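You operate a simulated robot arm through the tools that you are given. There is no shell and no other tool. Be economical: measure what you need, move in short steps, check, and stop when the job is done.

Carry out the task below with a simulated two-armed robot. There is one attempt and no reset: what you move stays moved.

JOB
Wipe up the spill on the parts table top with the cloth and put it back.

Only the result counts: the job must be done as asked and must still hold three seconds after the hand-in. Knocking over, shifting, dropping, spilling or breaking anything else fails it. Flat cloth is picked up by pressing the open fingertips on it (5 to 10 N) and closing them slowly along it; thin cloth reads only 2 to 8 mm in the jaws.

ROBOT AND FRAMES
Two 6-joint arms with two-finger parallel grippers on one trunk, on a base that drives. Base frame: it is fixed to the floor where the robot stands at the start and does not move with it; the origin is under the middle of the robot, x ahead of it, y to its left, z up. Lengths are in m, angles in degrees, forces in N, time in s.
The left shoulder is at the start at [0.06, 0.187, 0.997], the right one opposite. With the tool pointing down near the work surface each hand reaches from about 0.26 to 0.62 m from the robot's upright axis, wherever it stands, measured 20 degrees to its own side. Payload 1.57 kg a hand.
Tool frame (each hand has its own): the origin (TCP) lies between the finger pads and is the grasp point; the fingertips stand 0.03 m ahead of it; z points along the fingers, y is the line along which they close. Largest opening 0.11 m; finger width 0.024, thickness 0.012; the body of the gripper, 0.048 by 0.112 m, starts 0.078 m behind the TCP.
Orientation is that of the tool frame in the base frame, as a unit quaternion [w, x, y, z]. With the fingers straight down and closing along the base's y, the tool's x points along the base's -x, its y along +y and its z along -z.

CONTROLS
- The arms move only by the tool servo_tool. It takes "left_commands", "right_commands" or both (then of equal length, played together; a hand with none holds still); each is a list of rows, each an object of numbers (a shift or turn left out is 0, a gripper value left out holds the last): "wx", "wy", "wz": the turn, a rotation vector about the tool's x, y, z in degrees; "tx", "ty", "tz": the shift along the tool's x, y, z in m; "hand": the gripper command, from -1 (fully open) to 1 (shut), values between in proportion. In form: [{"wx": .., "wy": .., "wz": .., "tx": .., "ty": .., "tz": .., "hand": ..}, ...]. A call has 1 to 10 rows; each row is the pose to reach, as a shift and turn from the pose commanded when the call began, along the tool's axes at that moment. Each row takes 0.2 s and may step no farther than 0.05 m and 8.6 degrees from the row before; otherwise, or with a gripper value out of range, the whole call is refused. Where a pose cannot be reached the arm comes as near as it can. A force on the tool above 40 N (or 10 N above the force at the start of the call, whichever is more), or a blocked arm, ends the call early, and 0.2 s more pass. Each finger travels about 0.153 m/s and halts on what it meets, pressing with about 23 N; the grip force reading is that of the motor and also rises with nothing between the fingers. The clock runs only during rows and for 0.2 s after the last one: add rows that repeat a pose to give the fingers time. The reply holds the time, the measured pose of the TCP, the force on the tool along the base axes, the opening and the grip force, in the units named above and with some noise, with the torque about the TCP (base axes, N m) and any sound that the robot's microphone picked up, and new pictures: "pictures" is both (left out), scene, wrist or none (wrist: the cameras of the hands that moved).
- Cameras (640 x 400 px; columns grow to the right, rows downward): "scene" is now at [0.0101, 0.0264, 1.5369]; the picture's right is [0.33, -0.94, 0.00], its down [-0.74, -0.26, -0.62] and it looks along [0.58, 0.21, -0.79] (base axes); focal length 248 px, centre (320, 200). "left" rides on the left gripper at [0.07, -0.016, -0.141] in its tool frame; the picture's right is [0.23, 0.97, 0.00], its down [-0.86, 0.20, -0.48] and it looks along [-0.47, 0.11, 0.88] (tool axes); focal length 222 px, centre (320, 200). "right" rides on the right gripper at [0.07, 0.016, -0.141] in its tool frame; the picture's right is [-0.23, 0.97, 0.00], its down [-0.86, -0.20, -0.48] and it looks along [-0.47, -0.11, 0.88] (tool axes); focal length 222 px, centre (320, 200). There is no depth. A picture from a camera that has moved, and an enlarged one, comes with that camera's place and axes in the base frame and with its lens.
- lift_body(by): slides the trunk up (or, below 0, down) by that many m; the arms and the scene camera ride with it, the base frame stays. It gives what a move gives, with no picture.
- base_move(legs): drives the robot by 1 to 6 legs, each [ahead, left, turn to the left] in m, m and degrees, along the robot's own axes; the way and the turn of a leg run together, so that a leg with both is an arc; at most 1.5 m and 180 degrees a leg. The arms and the cameras ride along, it lands a little off, and it stops where it bumps. It gives what a move gives, and a new picture of the scene camera.
- turn_head(pan, tilt): turns the head with the scene camera to pan (to the left, within 86 degrees either way) and tilt (down, from -29 to 69), counted from straight ahead of the robot. It gives what a move gives, and a new picture of the scene camera.
- zoom(camera, box): a new picture of the part [left, top, right, bottom] of that camera's present view, enlarged. It takes no simulated time.
- hand_in(): hands the job in; it is judged then, once.

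Go step by step. Nothing tells you exact positions but the pictures and the camera data: compare them with the known pose of the tool, close in by small moves and look again before you grip or let go. The budget is 120 turns and 260 pictures, counting those below and the enlarged ones. Unless the task says otherwise, let go and move clear before handing in, and close with one line.

The tools are called after "Emit:" as name(argument=value, ...) on one line, values as JSON. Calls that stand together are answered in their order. servo_tool: Moves the arms, as the interface text tells. Its arguments: {"type":"object","properties":{"left_commands":{"type":"array"},"right_commands":{"type":"array"},"pictures":{"type":"string","enum":["both","scene","wrist","none"]}},"required":[]} The other tools are called the same way: lift_body (by) slides the trunk up or down; base_move (legs) drives the base; turn_head (pan, tilt) turns the head that bears the scene camera; zoom (camera, box) takes an enlarged picture of a part of a camera's view; hand_in () hands the job in.

At the start:

```text
t: 0.0
left_position: [0.3614, 0.3624, 0.9776]
left_tool_rot: [-0.001, 0.0, 1.0, 0.0]
left_contact_force: [0.1, -0.7, 0.0]
left_torque: [-0.03, -0.02, 0.01]
left_finger_gap: 0.1098
left_grip_force: 0.1
right_position: [0.3434, -0.01, 0.9822]
right_tool_rot: [0.0, 0.0, 1.0, 0.0]
right_contact_force: [-0.4, 0.1, 0.2]
right_torque: [0.04, -0.01, 0.05]
right_finger_gap: 0.1101
right_grip_force: 0.1
trunk travel left (down, up): [-0.625, 0.365]
robot x, y, heading: [-0.0001, -0.0015, 0.6]
head pan, tilt: [19.4, 51.8]
```

scene: 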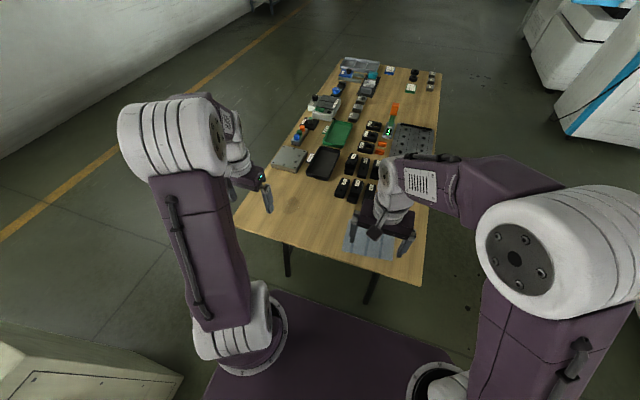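
right: 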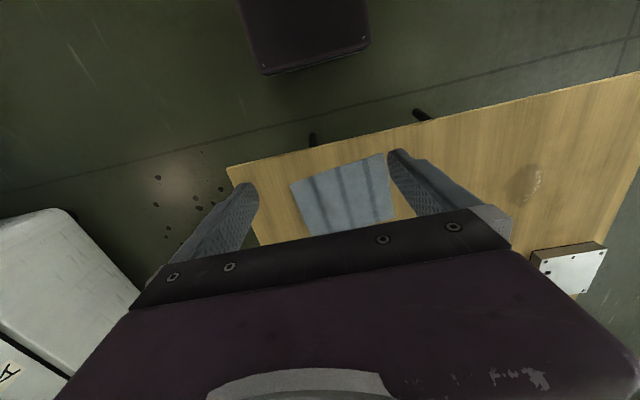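
left: 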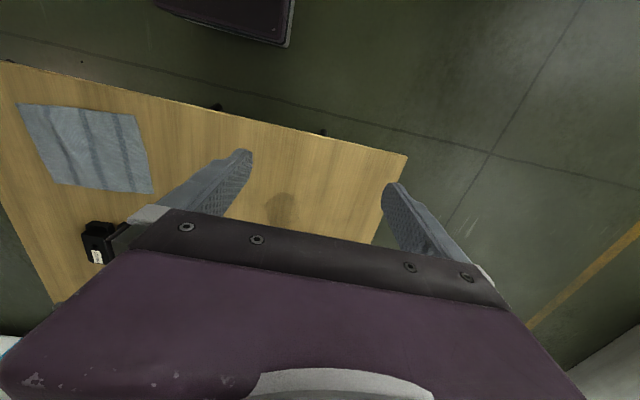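

The cloth lies at about (0.48, 0.01) on a table top at z≈0.763, and the spill is near (0.515, 0.32). I'll look closer at both before moving.

Emit:
zoom(camera="left", box=[220, 140, 380, 240])

Emit:
zoom(camera="right", box=[450, 120, 610, 220])

Emit:
zoom(camera="scene", box=[220, 130, 460, 280])

```text
4.00 times, centred on (300, 190) of left
camera zoom: at [0.2909, 0.3448, 1.1184], right [-0.23, 0.97, 0.0], down [0.86, 0.2, 0.48], along [0.47, 0.11, -0.88], focal length 888 px, centre (400, 240)
```

zoom: 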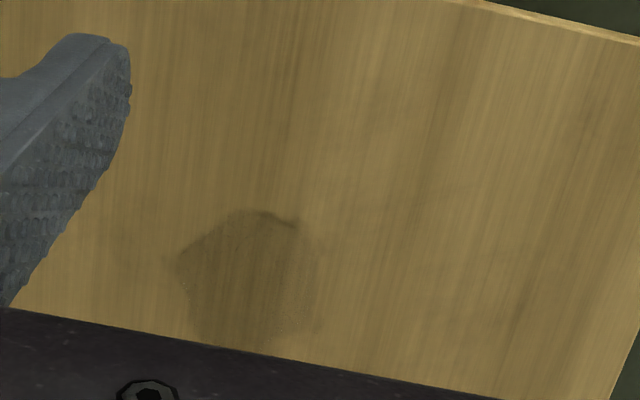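

```text
4.00 times, centred on (530, 170) of right
camera zoom: at [0.2735, 0.0068, 1.1252], right [0.23, 0.97, 0.0], down [0.86, -0.2, 0.48], along [0.47, -0.11, -0.88], focal length 888 px, centre (-520, 320)
```

zoom: 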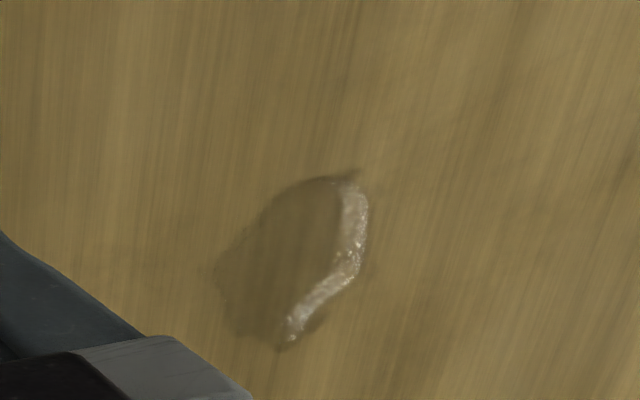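

```text
2.67 times, centred on (340, 205) of scene
camera zoom: at [0.0101, 0.0264, 1.5369], right [0.33, -0.94, 0.0], down [-0.74, -0.26, -0.62], along [0.58, 0.21, -0.79], focal length 661 px, centre (267, 187)
```

zoom: 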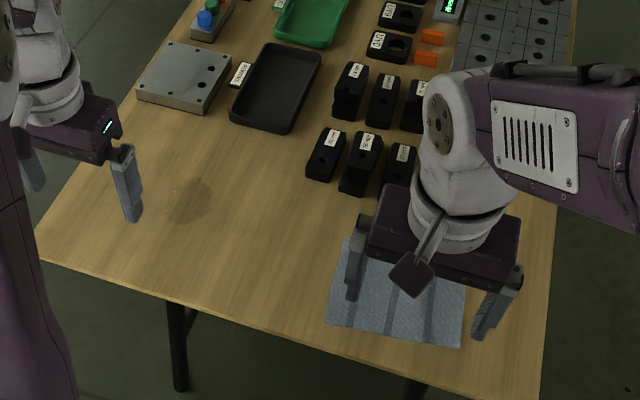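

Table items start at x≈0.65, so the near strip is free, and the spill is centred near (0.52, 0.33). I'll move the right hand out of the way and bring the left over towards the cloth.

Emit:
servo_tool(right_commands=[{"ty": -0.04}, {"ty": -0.08}, {"ty": -0.12}, {"ty": -0.16}, {"ty": -0.2}, {"ty": -0.24}, {"ty": -0.25}, {"ty": -0.25}], left_commands=[{"tx": -0.02}, {"tx": -0.04, "ty": -0.04}, {"tx": -0.06, "ty": -0.08}, {"tx": -0.08, "ty": -0.12}, {"tx": -0.1, "ty": -0.16}, {"tx": -0.12, "ty": -0.2}, {"tx": -0.12, "ty": -0.24}, {"tx": -0.12, "ty": -0.27}])

```text
t: 1.8
left_position: [0.482, 0.0918, 0.9769]
left_tool_rot: [0.0, 0.0, 1.0, 0.001]
left_contact_force: [-0.7, -0.3, -0.5]
left_torque: [0.01, -0.03, -0.01]
left_finger_gap: 0.11
left_grip_force: 0.1
right_position: [0.3437, -0.2586, 0.9851]
right_tool_rot: [0.0, 0.0, 1.0, 0.0]
right_contact_force: [-0.1, 0.4, 0.3]
right_torque: [-0.01, 0.0, -0.02]
right_finger_gap: 0.1102
right_grip_force: 0.0
trunk travel left (down, up): [-0.625, 0.365]
robot x, y, heading: [-0.0006, -0.0002, -0.3]
head pan, tilt: [19.4, 51.8]
camera scene: at [0.0103, 0.0252, 1.537], right [0.33, -0.94, 0.0], down [-0.74, -0.26, -0.62], along [0.58, 0.21, -0.79], focal length 248 px, centre (320, 200)
camera right: at [0.2739, -0.2433, 1.1261], right [0.23, 0.97, 0.0], down [0.86, -0.2, 0.48], along [0.47, -0.11, -0.88], focal length 222 px, centre (320, 200)
camera left: at [0.4119, 0.075, 1.1185], right [-0.23, 0.97, 0.0], down [0.86, 0.2, 0.48], along [0.47, 0.11, -0.88], focal length 222 px, centre (320, 200)
```

scene: 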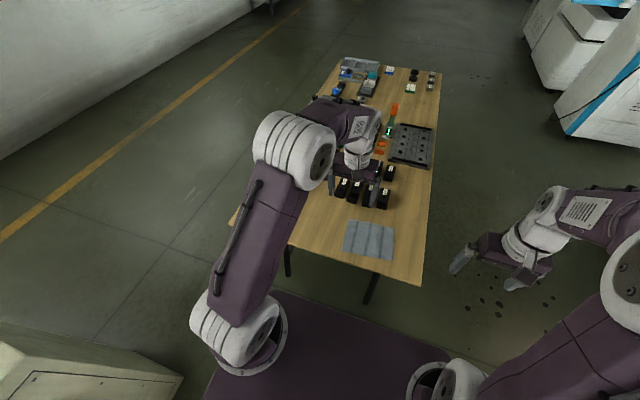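
right: 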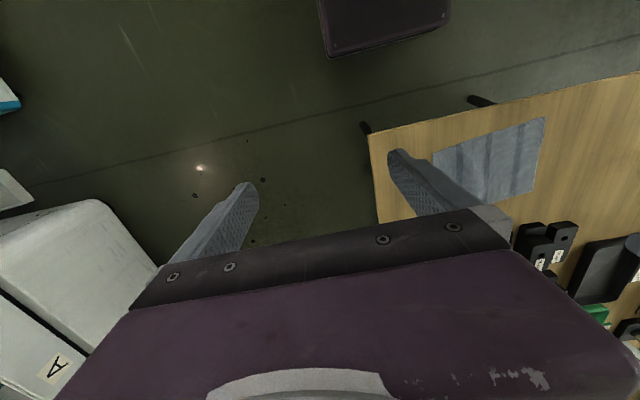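
left: 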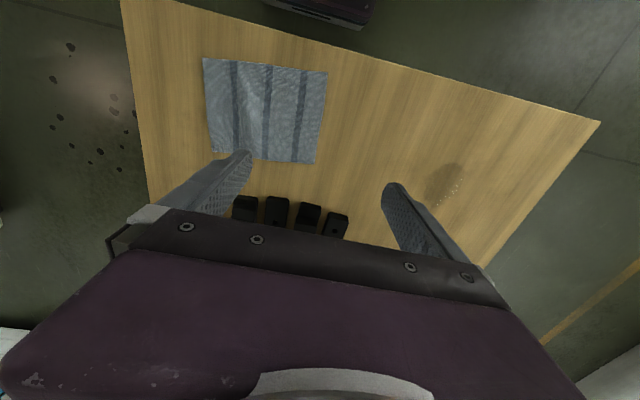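

The left hand is in place, and the cloth centre checks out at (0.479, 0.006). I'll descend with partly open fingers to just above it.

Emit:
servo_tool(left_commands=[{"ty": -0.045, "hand": 0.1}, {"ty": -0.086, "tz": 0.02}, {"ty": -0.086, "tz": 0.06}, {"ty": -0.086, "tz": 0.1}, {"ty": -0.086, "tz": 0.14}, {"ty": -0.086, "tz": 0.165}, {"ty": -0.086, "tz": 0.165}])

```text
t: 3.4
left_position: [0.4824, 0.0082, 0.8113]
left_tool_rot: [0.0, 0.0, 1.0, 0.001]
left_contact_force: [-0.2, 0.6, -0.2]
left_torque: [-0.01, 0.0, 0.04]
left_finger_gap: 0.0493
left_grip_force: 0.0
right_position: [0.3441, -0.2576, 0.9849]
right_tool_rot: [0.0, 0.0, 1.0, 0.0]
right_contact_force: [0.0, -0.1, -0.4]
right_torque: [-0.01, -0.02, -0.04]
right_finger_gap: 0.1098
right_grip_force: 0.0
trunk travel left (down, up): [-0.625, 0.365]
robot x, y, heading: [0.0037, 0.0001, -0.1]
head pan, tilt: [19.4, 51.8]
camera scene: at [0.0099, 0.0261, 1.5369], right [0.33, -0.94, 0.0], down [-0.74, -0.26, -0.62], along [0.58, 0.21, -0.79], focal length 248 px, centre (320, 200)
camera left: at [0.4134, -0.0095, 0.9526], right [-0.23, 0.97, 0.0], down [0.85, 0.2, 0.48], along [0.47, 0.11, -0.88], focal length 222 px, centre (320, 200)
```

scene: 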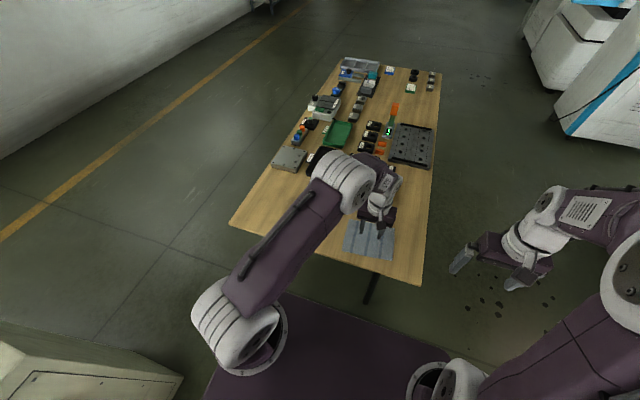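
left: 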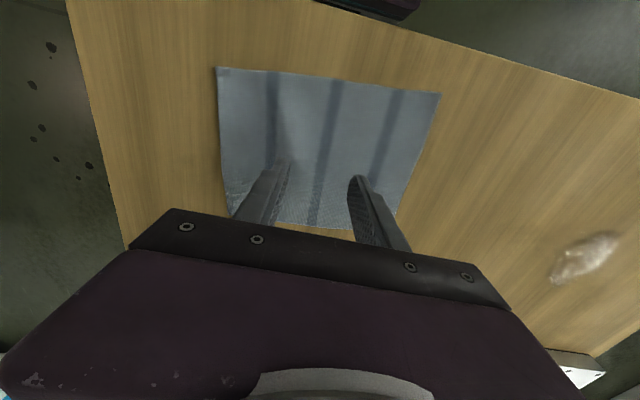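

The fingers are centred about 18 mm above the cloth. I'll step down gently until I feel contact.

Emit:
servo_tool(left_commands=[{"tz": 0.008}, {"tz": 0.012}, {"tz": 0.015}, {"tz": 0.017}, {"tz": 0.017}], pictures="none")

```text
t: 4.6
left_position: [0.4834, 0.0053, 0.7947]
left_tool_rot: [0.0, 0.0, 1.0, 0.0]
left_contact_force: [0.3, 0.8, 0.3]
left_torque: [0.04, 0.01, 0.0]
left_finger_gap: 0.0498
left_grip_force: 0.1
right_position: [0.3443, -0.2587, 0.9832]
right_tool_rot: [0.0, 0.0, 1.0, 0.001]
right_contact_force: [0.4, 0.1, -0.6]
right_torque: [0.02, -0.01, 0.01]
right_finger_gap: 0.1102
right_grip_force: 0.0
trunk travel left (down, up): [-0.625, 0.365]
robot x, y, heading: [0.0019, 0.0007, 0.1]
head pan, tilt: [19.4, 51.8]
```

Emit:
servo_tool(left_commands=[{"tz": 0.002}, {"tz": 0.004}, {"tz": 0.004}], pictures="none")

```text
t: 5.4
left_position: [0.4808, 0.0063, 0.7907]
left_tool_rot: [0.001, -0.001, 1.0, 0.0]
left_contact_force: [0.1, 2.4, 5.9]
left_torque: [0.07, 0.03, 0.02]
left_finger_gap: 0.0496
left_grip_force: 0.3
right_position: [0.3439, -0.2579, 0.9846]
right_tool_rot: [0.0, 0.0, 1.0, 0.0]
right_contact_force: [-0.4, 0.4, -0.1]
right_torque: [0.0, -0.01, 0.01]
right_finger_gap: 0.11
right_grip_force: 0.0
trunk travel left (down, up): [-0.625, 0.365]
robot x, y, heading: [0.0012, 0.0007, -0.2]
head pan, tilt: [19.4, 51.8]
```

Contact reads about 6 N, which is in the right range, so I'll close slowly along the cloth.

Emit:
servo_tool(left_commands=[{"hand": 0.2}, {"hand": 0.3}, {"hand": 0.4}, {"hand": 0.5}, {"hand": 0.6}, {"hand": 0.7}, {"hand": 0.8}, {"hand": 0.9}, {"hand": 1.0}, {"hand": 1.0}])

```text
t: 7.6
left_position: [0.481, 0.0048, 0.7908]
left_tool_rot: [0.001, -0.001, 1.0, 0.0]
left_contact_force: [1.5, -0.1, 12.5]
left_torque: [-0.02, 0.02, 0.01]
left_finger_gap: 0.002
left_grip_force: 22.4
right_position: [0.3421, -0.2589, 0.9852]
right_tool_rot: [0.001, 0.0, 1.0, 0.0]
right_contact_force: [-0.1, -0.3, -0.2]
right_torque: [-0.02, 0.0, -0.02]
right_finger_gap: 0.1103
right_grip_force: 0.0
trunk travel left (down, up): [-0.625, 0.365]
robot x, y, heading: [-0.0008, 0.0019, 0.2]
head pan, tilt: [19.4, 51.8]
camera scene: at [0.0085, 0.0261, 1.537], right [0.33, -0.94, 0.0], down [-0.74, -0.26, -0.62], along [0.58, 0.21, -0.78], focal length 248 px, centre (320, 200)
camera left: at [0.4108, -0.0111, 0.9323], right [-0.23, 0.97, 0.0], down [0.85, 0.2, 0.48], along [0.47, 0.11, -0.88], focal length 222 px, centre (320, 200)
```

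scene: 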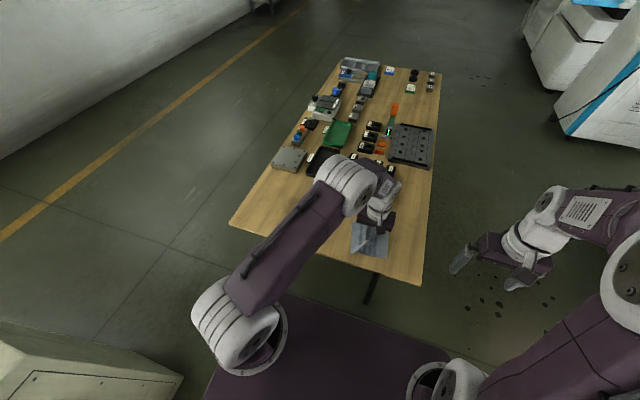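
left: 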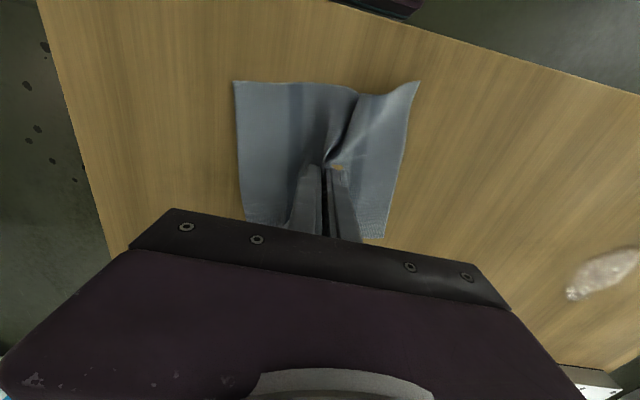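

The cloth bunched into the jaws with a 2 mm gap. I'll lift and check that it's held.

Emit:
servo_tool(left_commands=[{"tz": -0.02}, {"tz": -0.04}, {"tz": -0.06}, {"tz": -0.08}, {"tz": -0.1}, {"tz": -0.1}])

```text
t: 9.0
left_position: [0.48, 0.0098, 0.8917]
left_tool_rot: [0.0, 0.001, 1.0, 0.0]
left_contact_force: [0.1, -0.1, -0.2]
left_torque: [0.0, -0.01, -0.02]
left_finger_gap: 0.002
left_grip_force: 23.1
right_position: [0.3433, -0.2592, 0.9834]
right_tool_rot: [0.0, 0.0, 1.0, 0.0]
right_contact_force: [0.3, 0.9, 0.1]
right_torque: [-0.01, -0.02, -0.01]
right_finger_gap: 0.1099
right_grip_force: 0.2
trunk travel left (down, up): [-0.625, 0.365]
robot x, y, heading: [-0.0015, -0.0017, -0.0]
head pan, tilt: [19.4, 51.8]
camera scene: at [0.0105, 0.0262, 1.5369], right [0.33, -0.94, 0.0], down [-0.74, -0.26, -0.62], along [0.58, 0.21, -0.79], focal length 248 px, centre (320, 200)
camera left: at [0.4108, -0.0076, 1.0326], right [-0.23, 0.97, 0.0], down [0.86, 0.2, 0.48], along [0.47, 0.11, -0.88], focal length 222 px, centre (320, 200)
```

scene: 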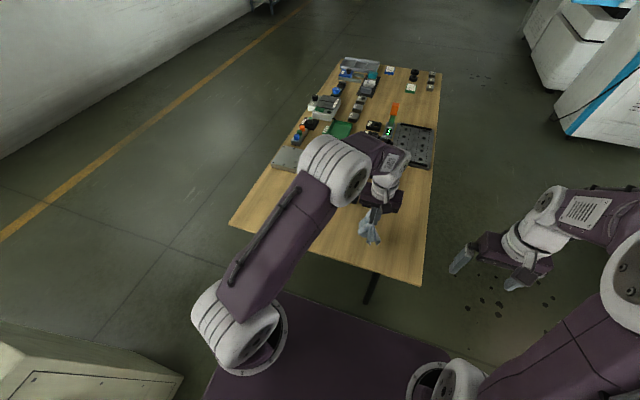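
left: 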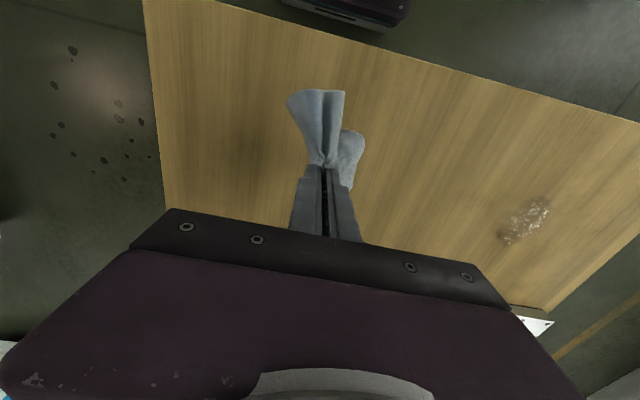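

The cloth is held. Next I carry it over to the spill.

Emit:
servo_tool(left_commands=[{"ty": 0.04}, {"ty": 0.08}, {"ty": 0.12}, {"ty": 0.16}, {"ty": 0.2}, {"ty": 0.24}, {"ty": 0.28, "tx": -0.02}, {"ty": 0.32, "tx": -0.04}, {"ty": 0.32, "tx": -0.04}])

```text
t: 11.0
left_position: [0.5216, 0.3258, 0.8918]
left_tool_rot: [0.0, 0.0, 1.0, 0.0]
left_contact_force: [0.2, -0.1, 0.7]
left_torque: [-0.02, 0.02, -0.02]
left_finger_gap: 0.0021
left_grip_force: 23.4
right_position: [0.342, -0.2597, 0.984]
right_tool_rot: [0.0, 0.0, 1.0, 0.0]
right_contact_force: [0.3, 0.4, -0.8]
right_torque: [0.03, -0.01, 0.03]
right_finger_gap: 0.11
right_grip_force: 0.1
trunk travel left (down, up): [-0.625, 0.365]
robot x, y, heading: [-0.0019, 0.0001, -0.2]
head pan, tilt: [19.4, 51.8]
camera scene: at [0.0095, 0.0253, 1.537], right [0.33, -0.94, 0.0], down [-0.74, -0.26, -0.62], along [0.58, 0.21, -0.79], focal length 248 px, centre (320, 200)
camera left: at [0.4515, 0.3086, 1.0324], right [-0.23, 0.97, 0.0], down [0.86, 0.2, 0.48], along [0.47, 0.11, -0.88], focal length 222 px, centre (320, 200)
```

scene: 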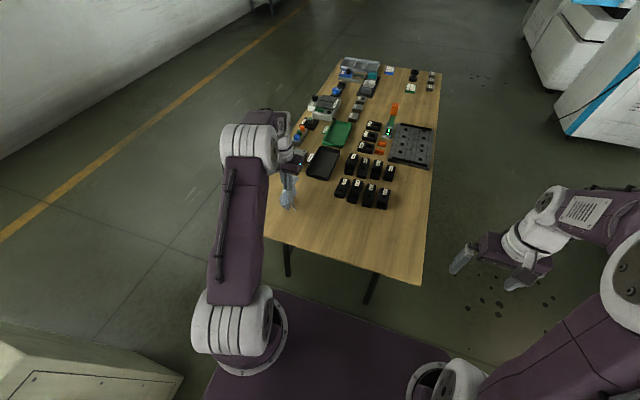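
left: 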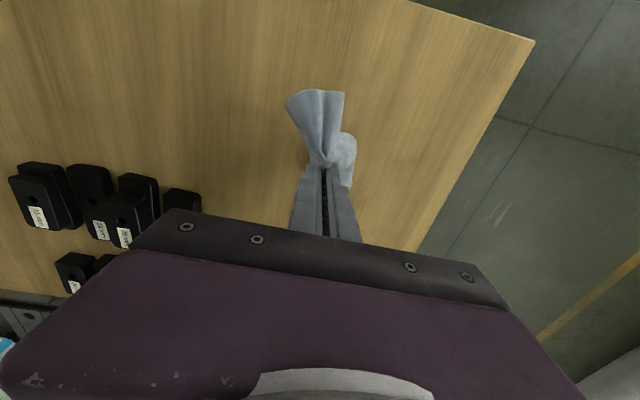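

The hand is over the spill. I'll lower until the cloth is pressed lightly on the table.

Emit:
servo_tool(left_commands=[{"tz": 0.03}, {"tz": 0.06}, {"tz": 0.08}, {"tz": 0.09}, {"tz": 0.096}, {"tz": 0.099}, {"tz": 0.099}], pictures="wrist")

```text
t: 12.6
left_position: [0.5223, 0.3255, 0.7912]
left_tool_rot: [0.001, 0.0, 1.0, -0.001]
left_contact_force: [-0.1, 0.3, 3.4]
left_torque: [0.0, 0.01, -0.02]
left_finger_gap: 0.0021
left_grip_force: 23.2
right_position: [0.3432, -0.258, 0.9841]
right_tool_rot: [0.0, 0.001, 1.0, 0.0]
right_contact_force: [0.4, 0.2, -0.2]
right_torque: [-0.03, -0.02, 0.02]
right_finger_gap: 0.1099
right_grip_force: 0.1
trunk travel left (down, up): [-0.625, 0.365]
robot x, y, heading: [-0.0, -0.0007, -0.1]
head pan, tilt: [19.4, 51.8]
camera left: at [0.4519, 0.3076, 0.9335], right [-0.23, 0.97, 0.0], down [0.85, 0.2, 0.48], along [0.47, 0.11, -0.88], focal length 222 px, centre (320, 200)
```

left: 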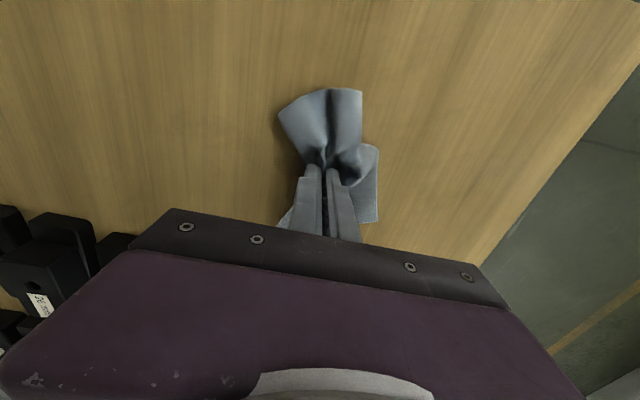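

The cloth touches the table at about 3 N. I'll wipe in strokes over the spill area.

Emit:
servo_tool(left_commands=[{"tx": 0.03, "ty": -0.02, "tz": 0.001}, {"tx": 0.05, "ty": -0.04, "tz": 0.001}, {"tx": 0.015, "ty": -0.04, "tz": 0.001}, {"tx": -0.02, "ty": -0.04, "tz": 0.001}, {"tx": -0.05, "ty": -0.04, "tz": 0.001}, {"tx": -0.05, "ty": -0.02, "tz": 0.001}, {"tx": -0.015, "ty": -0.02, "tz": 0.001}, {"tx": 0.02, "ty": -0.02, "tz": 0.001}, {"tx": 0.05, "ty": -0.02, "tz": 0.001}, {"tx": 0.05, "ty": 0, "tz": 0.001}], pictures="wrist")

Emit:
servo_tool(left_commands=[{"tx": -0.035}, {"tx": -0.07}, {"tx": -0.1}, {"tx": -0.1, "ty": 0.02}, {"tx": -0.065, "ty": 0.02}, {"tx": -0.03, "ty": 0.02}, {"tx": 0, "ty": 0.02}, {"tx": 0, "ty": 0.04}, {"tx": -0.035, "ty": 0.04}, {"tx": -0.07, "ty": 0.04}], pictures="wrist")

```text
t: 14.8
left_position: [0.4714, 0.3235, 0.7918]
left_tool_rot: [0.0, 0.0, 1.0, 0.0]
left_contact_force: [-0.3, -2.5, 4.6]
left_torque: [-0.11, -0.02, -0.04]
left_finger_gap: 0.0018
left_grip_force: 23.4
right_position: [0.3427, -0.2592, 0.984]
right_tool_rot: [0.0, 0.001, 1.0, 0.0]
right_contact_force: [0.2, 0.1, 0.6]
right_torque: [0.01, -0.01, 0.0]
right_finger_gap: 0.1102
right_grip_force: 0.1
trunk travel left (down, up): [-0.625, 0.365]
robot x, y, heading: [0.0027, 0.002, 0.0]
head pan, tilt: [19.4, 51.8]
camera left: at [0.4019, 0.3062, 0.9333], right [-0.23, 0.97, 0.0], down [0.85, 0.2, 0.48], along [0.47, 0.11, -0.88], focal length 222 px, centre (320, 200)
```

left: 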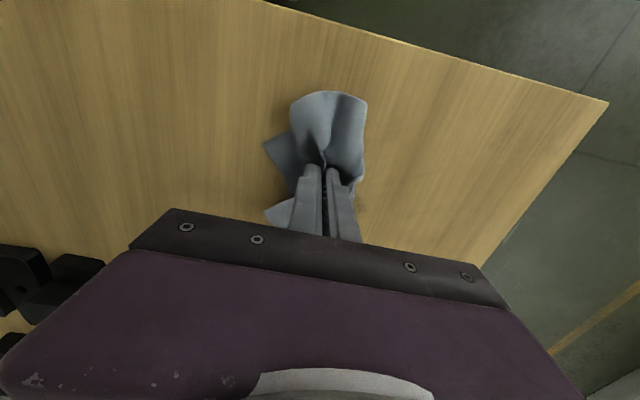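

```text
t: 17.0
left_position: [0.5372, 0.3659, 0.791]
left_tool_rot: [0.001, 0.001, 1.0, 0.001]
left_contact_force: [-4.5, -0.1, 10.0]
left_torque: [-0.12, 0.06, -0.05]
left_finger_gap: 0.0019
left_grip_force: 23.1
right_position: [0.3437, -0.2586, 0.9844]
right_tool_rot: [0.0, 0.0, 1.0, 0.002]
right_contact_force: [0.0, -1.2, 0.4]
right_torque: [0.0, -0.03, -0.04]
right_finger_gap: 0.11
right_grip_force: 0.2
trunk travel left (down, up): [-0.625, 0.365]
robot x, y, heading: [0.0024, -0.0034, 0.1]
head pan, tilt: [19.4, 51.8]
camera left: at [0.4664, 0.3501, 0.9329], right [-0.23, 0.97, 0.0], down [0.85, 0.2, 0.48], along [0.47, 0.11, -0.88], focal length 222 px, centre (320, 200)
```

left: 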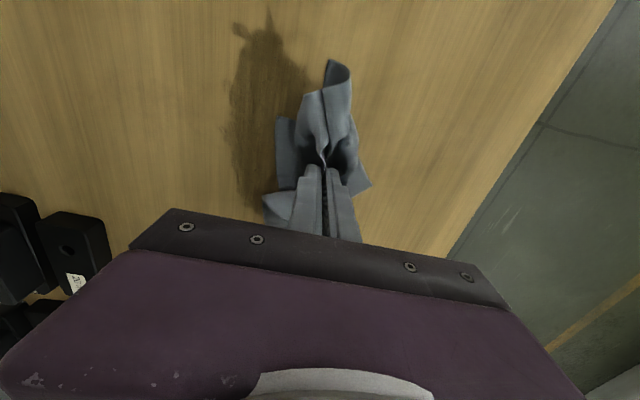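

There's a dark patch beside the cloth, either a wet smear or a shadow. I'll lift and look.

Emit:
servo_tool(left_commands=[{"tz": -0.04}, {"tz": -0.08}, {"tz": -0.1, "ty": -0.04}, {"tz": -0.1, "ty": -0.08}, {"tz": -0.1, "ty": -0.12}, {"tz": -0.1, "ty": -0.16}, {"tz": -0.1, "ty": -0.2}, {"tz": -0.1, "ty": -0.2}])

Emit:
zoom(camera="scene", box=[220, 150, 380, 250])

```text
t: 18.8
left_position: [0.5397, 0.1669, 0.8912]
left_tool_rot: [0.0, 0.001, 1.0, 0.0]
left_contact_force: [0.8, 0.4, -0.2]
left_torque: [0.0, -0.04, 0.02]
left_finger_gap: 0.0022
left_grip_force: 23.0
right_position: [0.3442, -0.2584, 0.9847]
right_tool_rot: [-0.001, 0.001, 1.0, 0.001]
right_contact_force: [0.3, 0.1, -0.1]
right_torque: [-0.01, -0.02, 0.04]
right_finger_gap: 0.11
right_grip_force: 0.0
trunk travel left (down, up): [-0.625, 0.365]
robot x, y, heading: [0.0012, -0.0003, -0.2]
head pan, tilt: [19.4, 51.8]
camera scene: at [0.0103, 0.0272, 1.5369], right [0.33, -0.94, 0.0], down [-0.74, -0.26, -0.62], along [0.58, 0.21, -0.79], focal length 248 px, centre (320, 200)
camera left: at [0.4705, 0.1496, 1.0329], right [-0.23, 0.97, 0.0], down [0.86, 0.2, 0.48], along [0.47, 0.11, -0.88], focal length 222 px, centre (320, 200)
```

scene: 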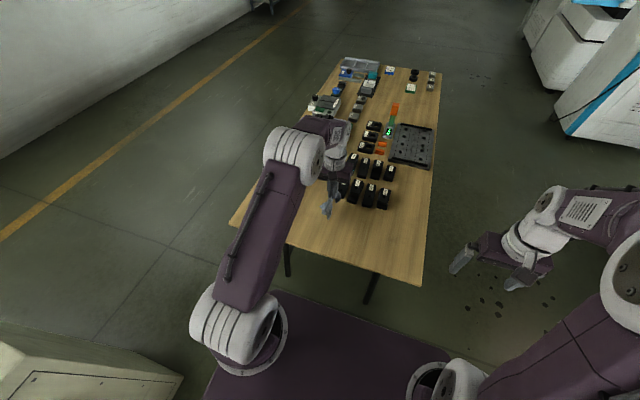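
left: 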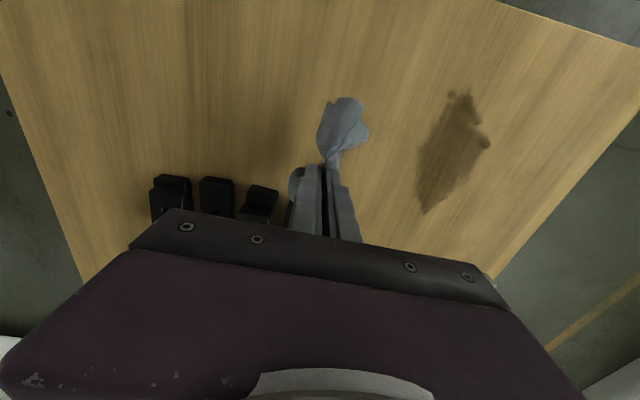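

```text
4.00 times, centred on (300, 200) of scene
camera zoom: at [0.0103, 0.0272, 1.5369], right [0.33, -0.94, 0.0], down [-0.74, -0.26, -0.62], along [0.58, 0.21, -0.79], focal length 991 px, centre (400, 200)
```

zoom: 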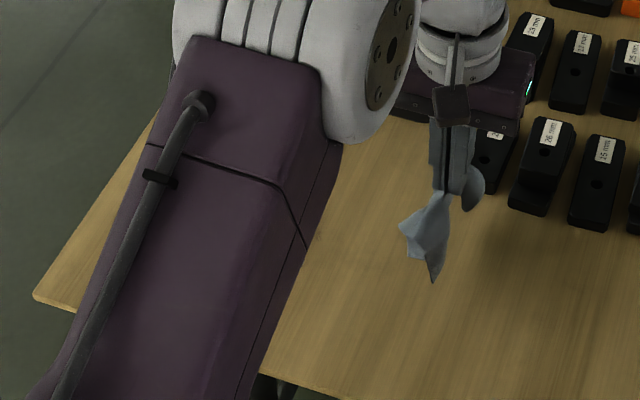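

The liquid has spread, and the stain now covers about x 0.45–0.60, y 0.29–0.365. I'll wipe slowly from the edges inward with a bit more pressure.

Emit:
servo_tool(left_commands=[{"tx": 0.04, "ty": 0.045}, {"tx": 0.08, "ty": 0.09}, {"tx": 0.105, "ty": 0.13}, {"tx": 0.105, "ty": 0.13, "tz": 0.04}, {"tx": 0.105, "ty": 0.13, "tz": 0.08}, {"tx": 0.105, "ty": 0.13, "tz": 0.1}, {"tx": 0.105, "ty": 0.13, "tz": 0.102}, {"tx": 0.105, "ty": 0.13, "tz": 0.102}], pictures="wrist")

Emit:
servo_tool(left_commands=[{"tx": -0.01}, {"tx": -0.02}, {"tx": -0.03}, {"tx": -0.04}, {"tx": -0.05}, {"tx": -0.06}, {"tx": -0.07}, {"tx": -0.08}, {"tx": -0.09}, {"tx": -0.09}], pictures="wrist")

```text
refused: row 1 steps farther than a row can; nothing moved
```

```text
t: 21.0
left_position: [0.5994, 0.1671, 0.8909]
left_tool_rot: [0.0, 0.0, 1.0, 0.0]
left_contact_force: [0.3, 0.4, -0.5]
left_torque: [0.0, 0.0, 0.0]
left_finger_gap: 0.0021
left_grip_force: 22.8
left hand out of reach, approached as far as the arm can: row 7, 8, 9, 10
right_position: [0.3439, -0.259, 0.9838]
right_tool_rot: [0.0, 0.0, 1.0, 0.0]
right_contact_force: [-0.6, 0.1, -0.5]
right_torque: [0.01, 0.01, 0.02]
right_finger_gap: 0.1099
right_grip_force: 0.0
trunk travel left (down, up): [-0.625, 0.365]
robot x, y, heading: [-0.0024, 0.0017, -0.0]
head pan, tilt: [19.4, 51.8]
camera left: at [0.5296, 0.1494, 1.0323], right [-0.23, 0.97, 0.0], down [0.86, 0.2, 0.48], along [0.47, 0.11, -0.88], focal length 222 px, centre (320, 200)
```

left: 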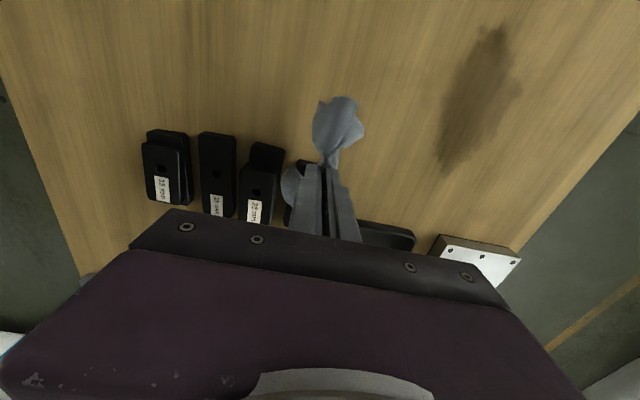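

One call was refused, and the next left the hand near its reach limit. I'll draw it back, then drive the base a little ahead to get margin.

Emit:
servo_tool(left_commands=[{"tx": 0.04}, {"tx": 0.08}, {"tx": 0.12}, {"tx": 0.15}, {"tx": 0.18}, {"tx": 0.18}], pictures="wrist")

Emit:
turn_head(pan=0, tilt=69)

```text
t: 22.4
left_position: [0.4169, 0.163, 0.8878]
left_tool_rot: [0.0, 0.0, 1.0, 0.0]
left_contact_force: [0.4, 0.8, -0.5]
left_torque: [-0.01, 0.03, 0.03]
left_finger_gap: 0.0022
left_grip_force: 22.9
right_position: [0.3444, -0.2585, 0.984]
right_tool_rot: [0.0, -0.001, 1.0, 0.0]
right_contact_force: [0.0, 0.0, -0.8]
right_torque: [-0.02, 0.06, -0.01]
right_finger_gap: 0.1099
right_grip_force: 0.0
trunk travel left (down, up): [-0.625, 0.365]
robot x, y, heading: [0.0033, -0.0016, -0.0]
head pan, tilt: [19.4, 51.8]
camera left: at [0.3462, 0.1466, 1.0301], right [-0.23, 0.97, 0.0], down [0.86, 0.2, 0.48], along [0.47, 0.11, -0.88], focal length 222 px, centre (320, 200)
```

left: 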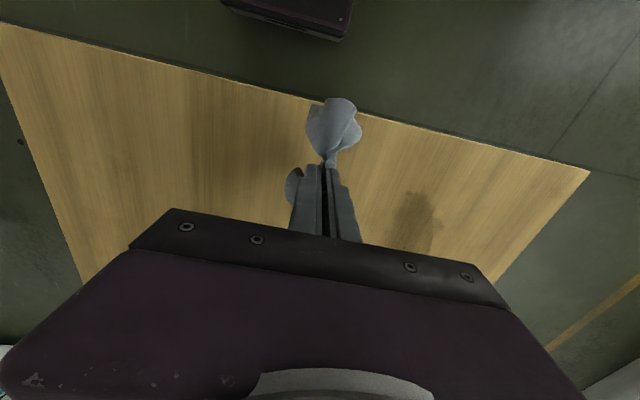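

```text
t: 23.2
left_position: [0.4158, 0.1635, 0.8883]
left_tool_rot: [0.0, 0.001, 1.0, 0.0]
left_contact_force: [0.7, -1.2, -0.3]
left_torque: [0.0, -0.01, 0.02]
left_finger_gap: 0.002
left_grip_force: 23.2
right_position: [0.343, -0.2588, 0.9848]
right_tool_rot: [0.0, 0.0, 1.0, 0.0]
right_contact_force: [0.0, 0.0, 0.0]
right_torque: [0.01, 0.01, 0.0]
right_finger_gap: 0.1098
right_grip_force: 0.1
trunk travel left (down, up): [-0.625, 0.365]
robot x, y, heading: [0.004, 0.0002, 0.2]
head pan, tilt: [0.0, 68.8]
camera scene: at [-0.005, 0.0013, 1.5174], right [0.0, -1.0, 0.0], down [-0.93, 0.0, -0.36], along [0.36, 0.0, -0.93], focal length 248 px, centre (320, 200)
```

scene: 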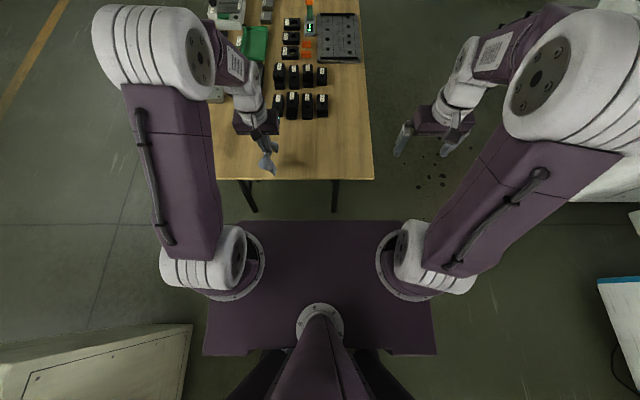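

There's a clear gap of roughly 0.12 m between the platform and the table edge. I'll drive 6 cm ahead.

Emit:
base_move(legs=[[0.06, 0, 0]])

```text
t: 24.2
left_position: [0.4755, 0.1624, 0.8889]
left_tool_rot: [0.001, 0.001, 1.0, 0.0]
left_contact_force: [-1.2, 0.3, -0.7]
left_torque: [0.02, 0.0, 0.0]
left_finger_gap: 0.002
left_grip_force: 23.1
right_position: [0.4015, -0.2593, 0.9842]
right_tool_rot: [0.0, 0.001, 1.0, 0.0]
right_contact_force: [-0.1, 0.0, 0.1]
right_torque: [0.01, 0.01, 0.0]
right_finger_gap: 0.1099
right_grip_force: 0.0
trunk travel left (down, up): [-0.625, 0.365]
robot x, y, heading: [0.0578, 0.0012, -0.2]
head pan, tilt: [0.0, 68.8]
camera scene: at [0.0537, 0.0012, 1.5173], right [0.0, -1.0, 0.0], down [-0.93, 0.0, -0.36], along [0.36, 0.0, -0.93], focal length 248 px, centre (320, 200)
```

scene: 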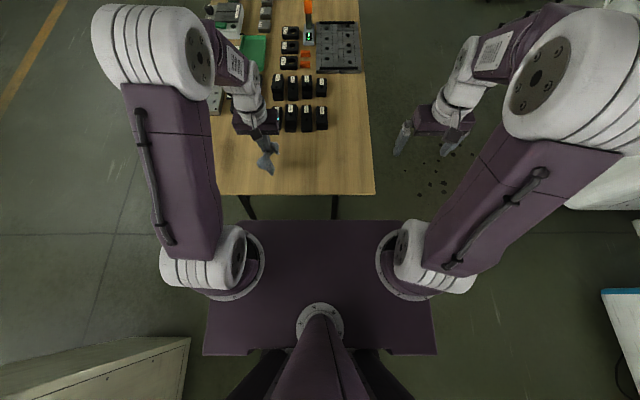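

The robot moved as planned. Next I put the cloth down at the near end of the stain, about (0.445, 0.31), and press.

Emit:
servo_tool(left_commands=[{"tx": 0.01, "ty": 0.045}, {"tx": 0.02, "ty": 0.09}, {"tx": 0.03, "ty": 0.13}, {"tx": 0.03, "ty": 0.148}, {"tx": 0.03, "ty": 0.148, "tz": 0.04}, {"tx": 0.03, "ty": 0.148, "tz": 0.08}, {"tx": 0.03, "ty": 0.148, "tz": 0.095}, {"tx": 0.03, "ty": 0.148, "tz": 0.1}, {"tx": 0.03, "ty": 0.148, "tz": 0.1}], pictures="wrist")

```text
t: 26.2
left_position: [0.4437, 0.3115, 0.7924]
left_tool_rot: [0.003, 0.002, 1.0, 0.002]
left_contact_force: [-2.6, 8.9, 33.1]
left_torque: [0.51, -0.03, 0.03]
left_finger_gap: 0.0019
left_grip_force: 23.3
right_position: [0.3992, -0.2599, 0.9856]
right_tool_rot: [0.002, 0.001, 1.0, 0.001]
right_contact_force: [0.0, 0.0, 0.0]
right_torque: [0.01, 0.0, -0.02]
right_finger_gap: 0.1099
right_grip_force: 0.1
trunk travel left (down, up): [-0.625, 0.365]
robot x, y, heading: [0.058, -0.0012, -0.2]
head pan, tilt: [0.0, 68.8]
camera left: at [0.3736, 0.294, 0.933], right [-0.23, 0.97, 0.0], down [0.85, 0.2, 0.48], along [0.47, 0.11, -0.87], focal length 222 px, centre (320, 200)
```

left: 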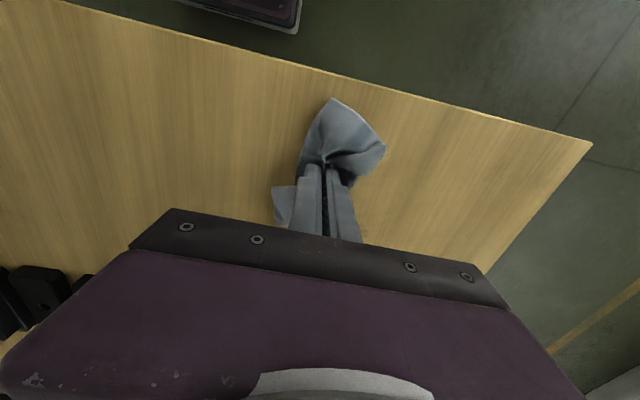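

The force is too high at 33 N. I'll ease off 3 mm and stroke slowly inward.

Emit:
servo_tool(left_commands=[{"tz": -0.003}, {"tz": -0.003}], pictures="none")

Emit:
servo_tool(left_commands=[{"tx": -0.01}, {"tx": -0.02}, {"tx": -0.03}, {"tx": -0.04}, {"tx": -0.05}, {"tx": -0.06}, {"tx": -0.07}, {"tx": -0.08}, {"tx": -0.09}, {"tx": -0.09}], pictures="wrist")

```text
t: 26.8
left_position: [0.4442, 0.31, 0.7917]
left_tool_rot: [0.001, 0.0, 1.0, 0.0]
left_contact_force: [1.0, 6.1, 21.0]
left_torque: [0.37, -0.1, 0.05]
left_finger_gap: 0.0021
left_grip_force: 23.5
right_position: [0.4003, -0.2585, 0.9842]
right_tool_rot: [0.001, 0.001, 1.0, 0.0]
right_contact_force: [0.2, -0.1, 0.5]
right_torque: [-0.02, -0.01, -0.02]
right_finger_gap: 0.11
right_grip_force: 0.1
trunk travel left (down, up): [-0.625, 0.365]
robot x, y, heading: [0.0602, -0.0012, -0.2]
head pan, tilt: [0.0, 68.8]
```

```text
t: 29.0
left_position: [0.5344, 0.3099, 0.7923]
left_tool_rot: [0.001, 0.0, 1.0, 0.0]
left_contact_force: [-3.5, 0.9, 9.7]
left_torque: [0.11, 0.1, 0.03]
left_finger_gap: 0.002
left_grip_force: 22.7
right_position: [0.4003, -0.2593, 0.9844]
right_tool_rot: [0.001, 0.001, 1.0, -0.001]
right_contact_force: [0.0, -0.3, 0.4]
right_torque: [0.0, 0.01, -0.02]
right_finger_gap: 0.1098
right_grip_force: 0.1
trunk travel left (down, up): [-0.625, 0.365]
robot x, y, heading: [0.0604, 0.0004, -0.0]
head pan, tilt: [0.0, 68.8]
camera left: at [0.4643, 0.2931, 0.9337], right [-0.23, 0.97, 0.0], down [0.85, 0.2, 0.48], along [0.47, 0.11, -0.88], focal length 222 px, centre (320, 200)
```

left: 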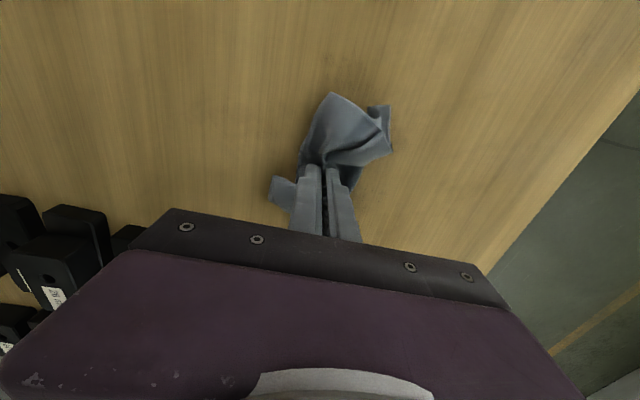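

That cleaned most of the near part. I'll continue to the far end, then stroke back on the next lane.

Emit:
servo_tool(left_commands=[{"tx": -0.015}, {"tx": -0.03}, {"tx": -0.045}, {"tx": -0.06}, {"tx": -0.075}, {"tx": -0.075, "ty": 0.02}, {"tx": -0.06, "ty": 0.02}, {"tx": -0.045, "ty": 0.02}, {"tx": -0.03, "ty": 0.02}, {"tx": -0.015, "ty": 0.02}], pictures="wrist")

Emit:
servo_tool(left_commands=[{"tx": 0.015}, {"tx": 0.03}, {"tx": 0.045}, {"tx": 0.06}, {"tx": 0.075}, {"tx": 0.085, "ty": 0.02}, {"tx": 0.07, "ty": 0.02}, {"tx": 0.055, "ty": 0.02}, {"tx": 0.04, "ty": 0.02}, {"tx": 0.025, "ty": 0.02}], pictures="wrist")

```text
t: 31.2
left_position: [0.5482, 0.3308, 0.7915]
left_tool_rot: [0.0, 0.001, 1.0, 0.0]
left_contact_force: [2.7, 0.1, 7.2]
left_torque: [-0.03, -0.14, -0.02]
left_finger_gap: 0.0021
left_grip_force: 22.9
right_position: [0.4004, -0.2604, 0.9862]
right_tool_rot: [0.0, 0.001, 1.0, 0.0]
right_contact_force: [0.5, 0.0, 0.5]
right_torque: [0.0, -0.02, -0.02]
right_finger_gap: 0.11
right_grip_force: 0.0
trunk travel left (down, up): [-0.625, 0.365]
robot x, y, heading: [0.0567, -0.0008, -0.4]
head pan, tilt: [0.0, 68.8]
camera left: at [0.4783, 0.3138, 0.9335], right [-0.23, 0.97, 0.0], down [0.86, 0.2, 0.48], along [0.47, 0.11, -0.88], focal length 222 px, centre (320, 200)
```

left: 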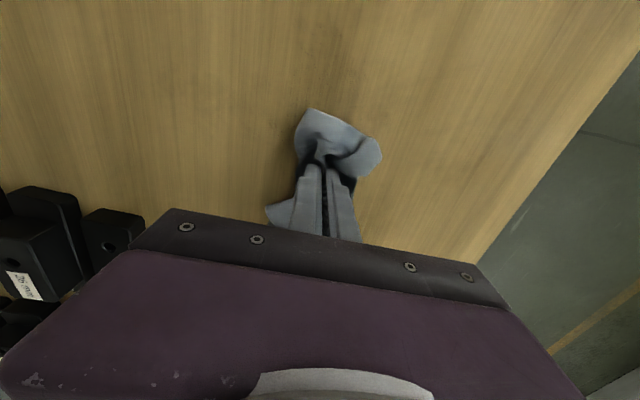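

```text
t: 33.4
left_position: [0.5244, 0.3502, 0.7916]
left_tool_rot: [0.001, 0.001, 1.0, 0.0]
left_contact_force: [-0.2, 0.8, 0.1]
left_torque: [0.02, 0.01, 0.01]
left_finger_gap: 0.0021
left_grip_force: 23.3
right_position: [0.4028, -0.2583, 0.9848]
right_tool_rot: [0.0, 0.001, 1.0, 0.0]
right_contact_force: [-0.8, 0.2, -0.8]
right_torque: [0.02, -0.03, 0.0]
right_finger_gap: 0.1098
right_grip_force: 0.0
trunk travel left (down, up): [-0.625, 0.365]
robot x, y, heading: [0.0552, 0.0002, 0.0]
head pan, tilt: [0.0, 68.8]
camera left: at [0.4538, 0.3334, 0.9338], right [-0.23, 0.97, 0.0], down [0.86, 0.2, 0.48], along [0.47, 0.11, -0.88], focal length 222 px, centre (320, 200)
```

left: 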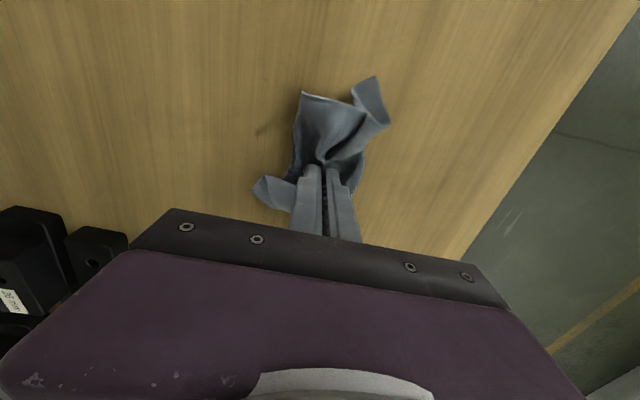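

The stain is nearly gone, but contact has lightened. I'll press 2 mm more, finish the left lane and then inspect.

Emit:
servo_tool(left_commands=[{"tz": 0.002}, {"tx": -0.015, "tz": 0.002}, {"tx": -0.03, "tz": 0.002}, {"tx": -0.045, "tz": 0.002}, {"tx": -0.06, "tz": 0.002}, {"tx": -0.075, "tz": 0.002}, {"tx": -0.06, "ty": 0.02, "tz": 0.002}, {"tx": -0.04, "ty": 0.02, "tz": 0.002}, {"tx": -0.02, "ty": 0.02, "tz": 0.002}, {"tx": 0, "ty": 0.02, "tz": 0.002}], pictures="wrist")

Emit:
servo_tool(left_commands=[{"tx": 0.02}, {"tx": 0.04}, {"tz": -0.04, "tx": 0.04}, {"tz": -0.08, "tx": 0.04}, {"tz": -0.1, "tx": 0.04, "ty": -0.04}, {"tz": -0.1, "tx": 0.04, "ty": -0.08}, {"tz": -0.1, "tx": 0.04, "ty": -0.12}, {"tz": -0.1, "tx": 0.04, "ty": -0.16}, {"tz": -0.1, "tx": 0.04, "ty": -0.2}, {"tz": -0.1, "tx": 0.04, "ty": -0.2}], pictures="wrist")

Emit:
zoom(camera="left", box=[370, 40, 610, 240])

```text
t: 35.6
left_position: [0.528, 0.3694, 0.7913]
left_tool_rot: [0.0, 0.001, 1.0, 0.0]
left_contact_force: [2.1, -0.6, 5.1]
left_torque: [0.02, -0.11, -0.03]
left_finger_gap: 0.0022
left_grip_force: 22.6
right_position: [0.4014, -0.2588, 0.9848]
right_tool_rot: [0.0, 0.001, 1.0, 0.0]
right_contact_force: [0.3, 0.8, 0.4]
right_torque: [-0.01, -0.03, 0.02]
right_finger_gap: 0.1099
right_grip_force: 0.1
trunk travel left (down, up): [-0.625, 0.365]
robot x, y, heading: [0.0561, 0.0008, 0.1]
head pan, tilt: [0.0, 68.8]
camera left: at [0.4573, 0.3533, 0.9331], right [-0.23, 0.97, 0.0], down [0.86, 0.2, 0.48], along [0.47, 0.11, -0.88], focal length 222 px, centre (320, 200)
```

left: 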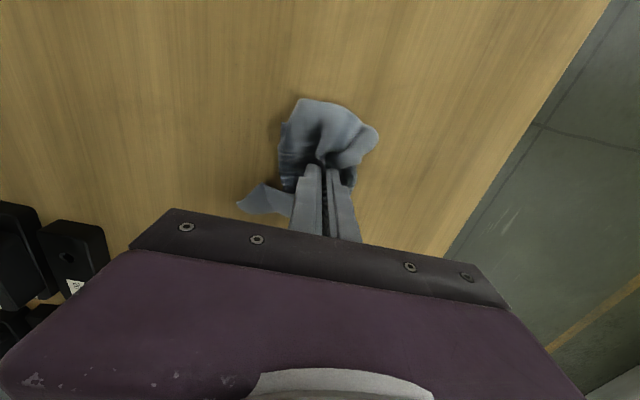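

```text
t: 37.8
left_position: [0.4835, 0.1687, 0.8884]
left_tool_rot: [0.0, 0.001, 1.0, 0.0]
left_contact_force: [0.0, -0.1, -0.6]
left_torque: [-0.03, 0.02, -0.02]
left_finger_gap: 0.002
left_grip_force: 22.9
right_position: [0.4033, -0.2591, 0.9842]
right_tool_rot: [0.0, 0.001, 1.0, 0.0]
right_contact_force: [-0.2, 0.2, 0.0]
right_torque: [-0.02, 0.03, 0.04]
right_finger_gap: 0.11
right_grip_force: 0.1
trunk travel left (down, up): [-0.625, 0.365]
robot x, y, heading: [0.0581, -0.0001, -0.2]
head pan, tilt: [0.0, 68.8]
camera left: at [0.4135, 0.1527, 1.03], right [-0.23, 0.97, 0.0], down [0.86, 0.2, 0.48], along [0.47, 0.11, -0.88], focal length 222 px, centre (320, 200)
```

left: 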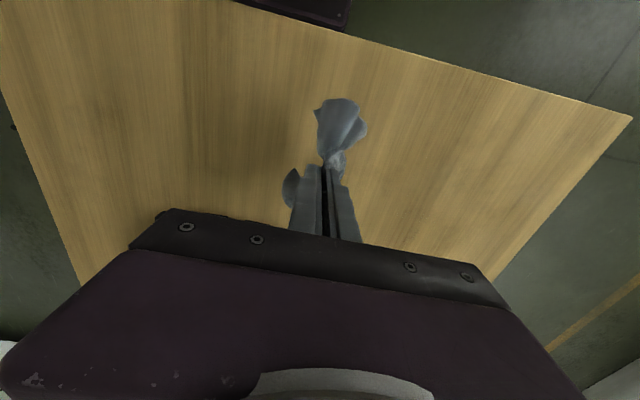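

```text
2.00 times, centred on (490, 140) of left
camera zoom: at [0.4135, 0.1527, 1.03], right [-0.23, 0.97, 0.0], down [0.86, 0.2, 0.48], along [0.47, 0.11, -0.88], focal length 444 px, centre (-20, 320)
```

zoom: 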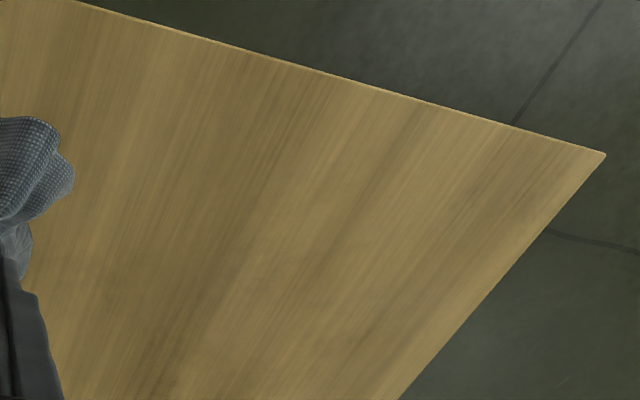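

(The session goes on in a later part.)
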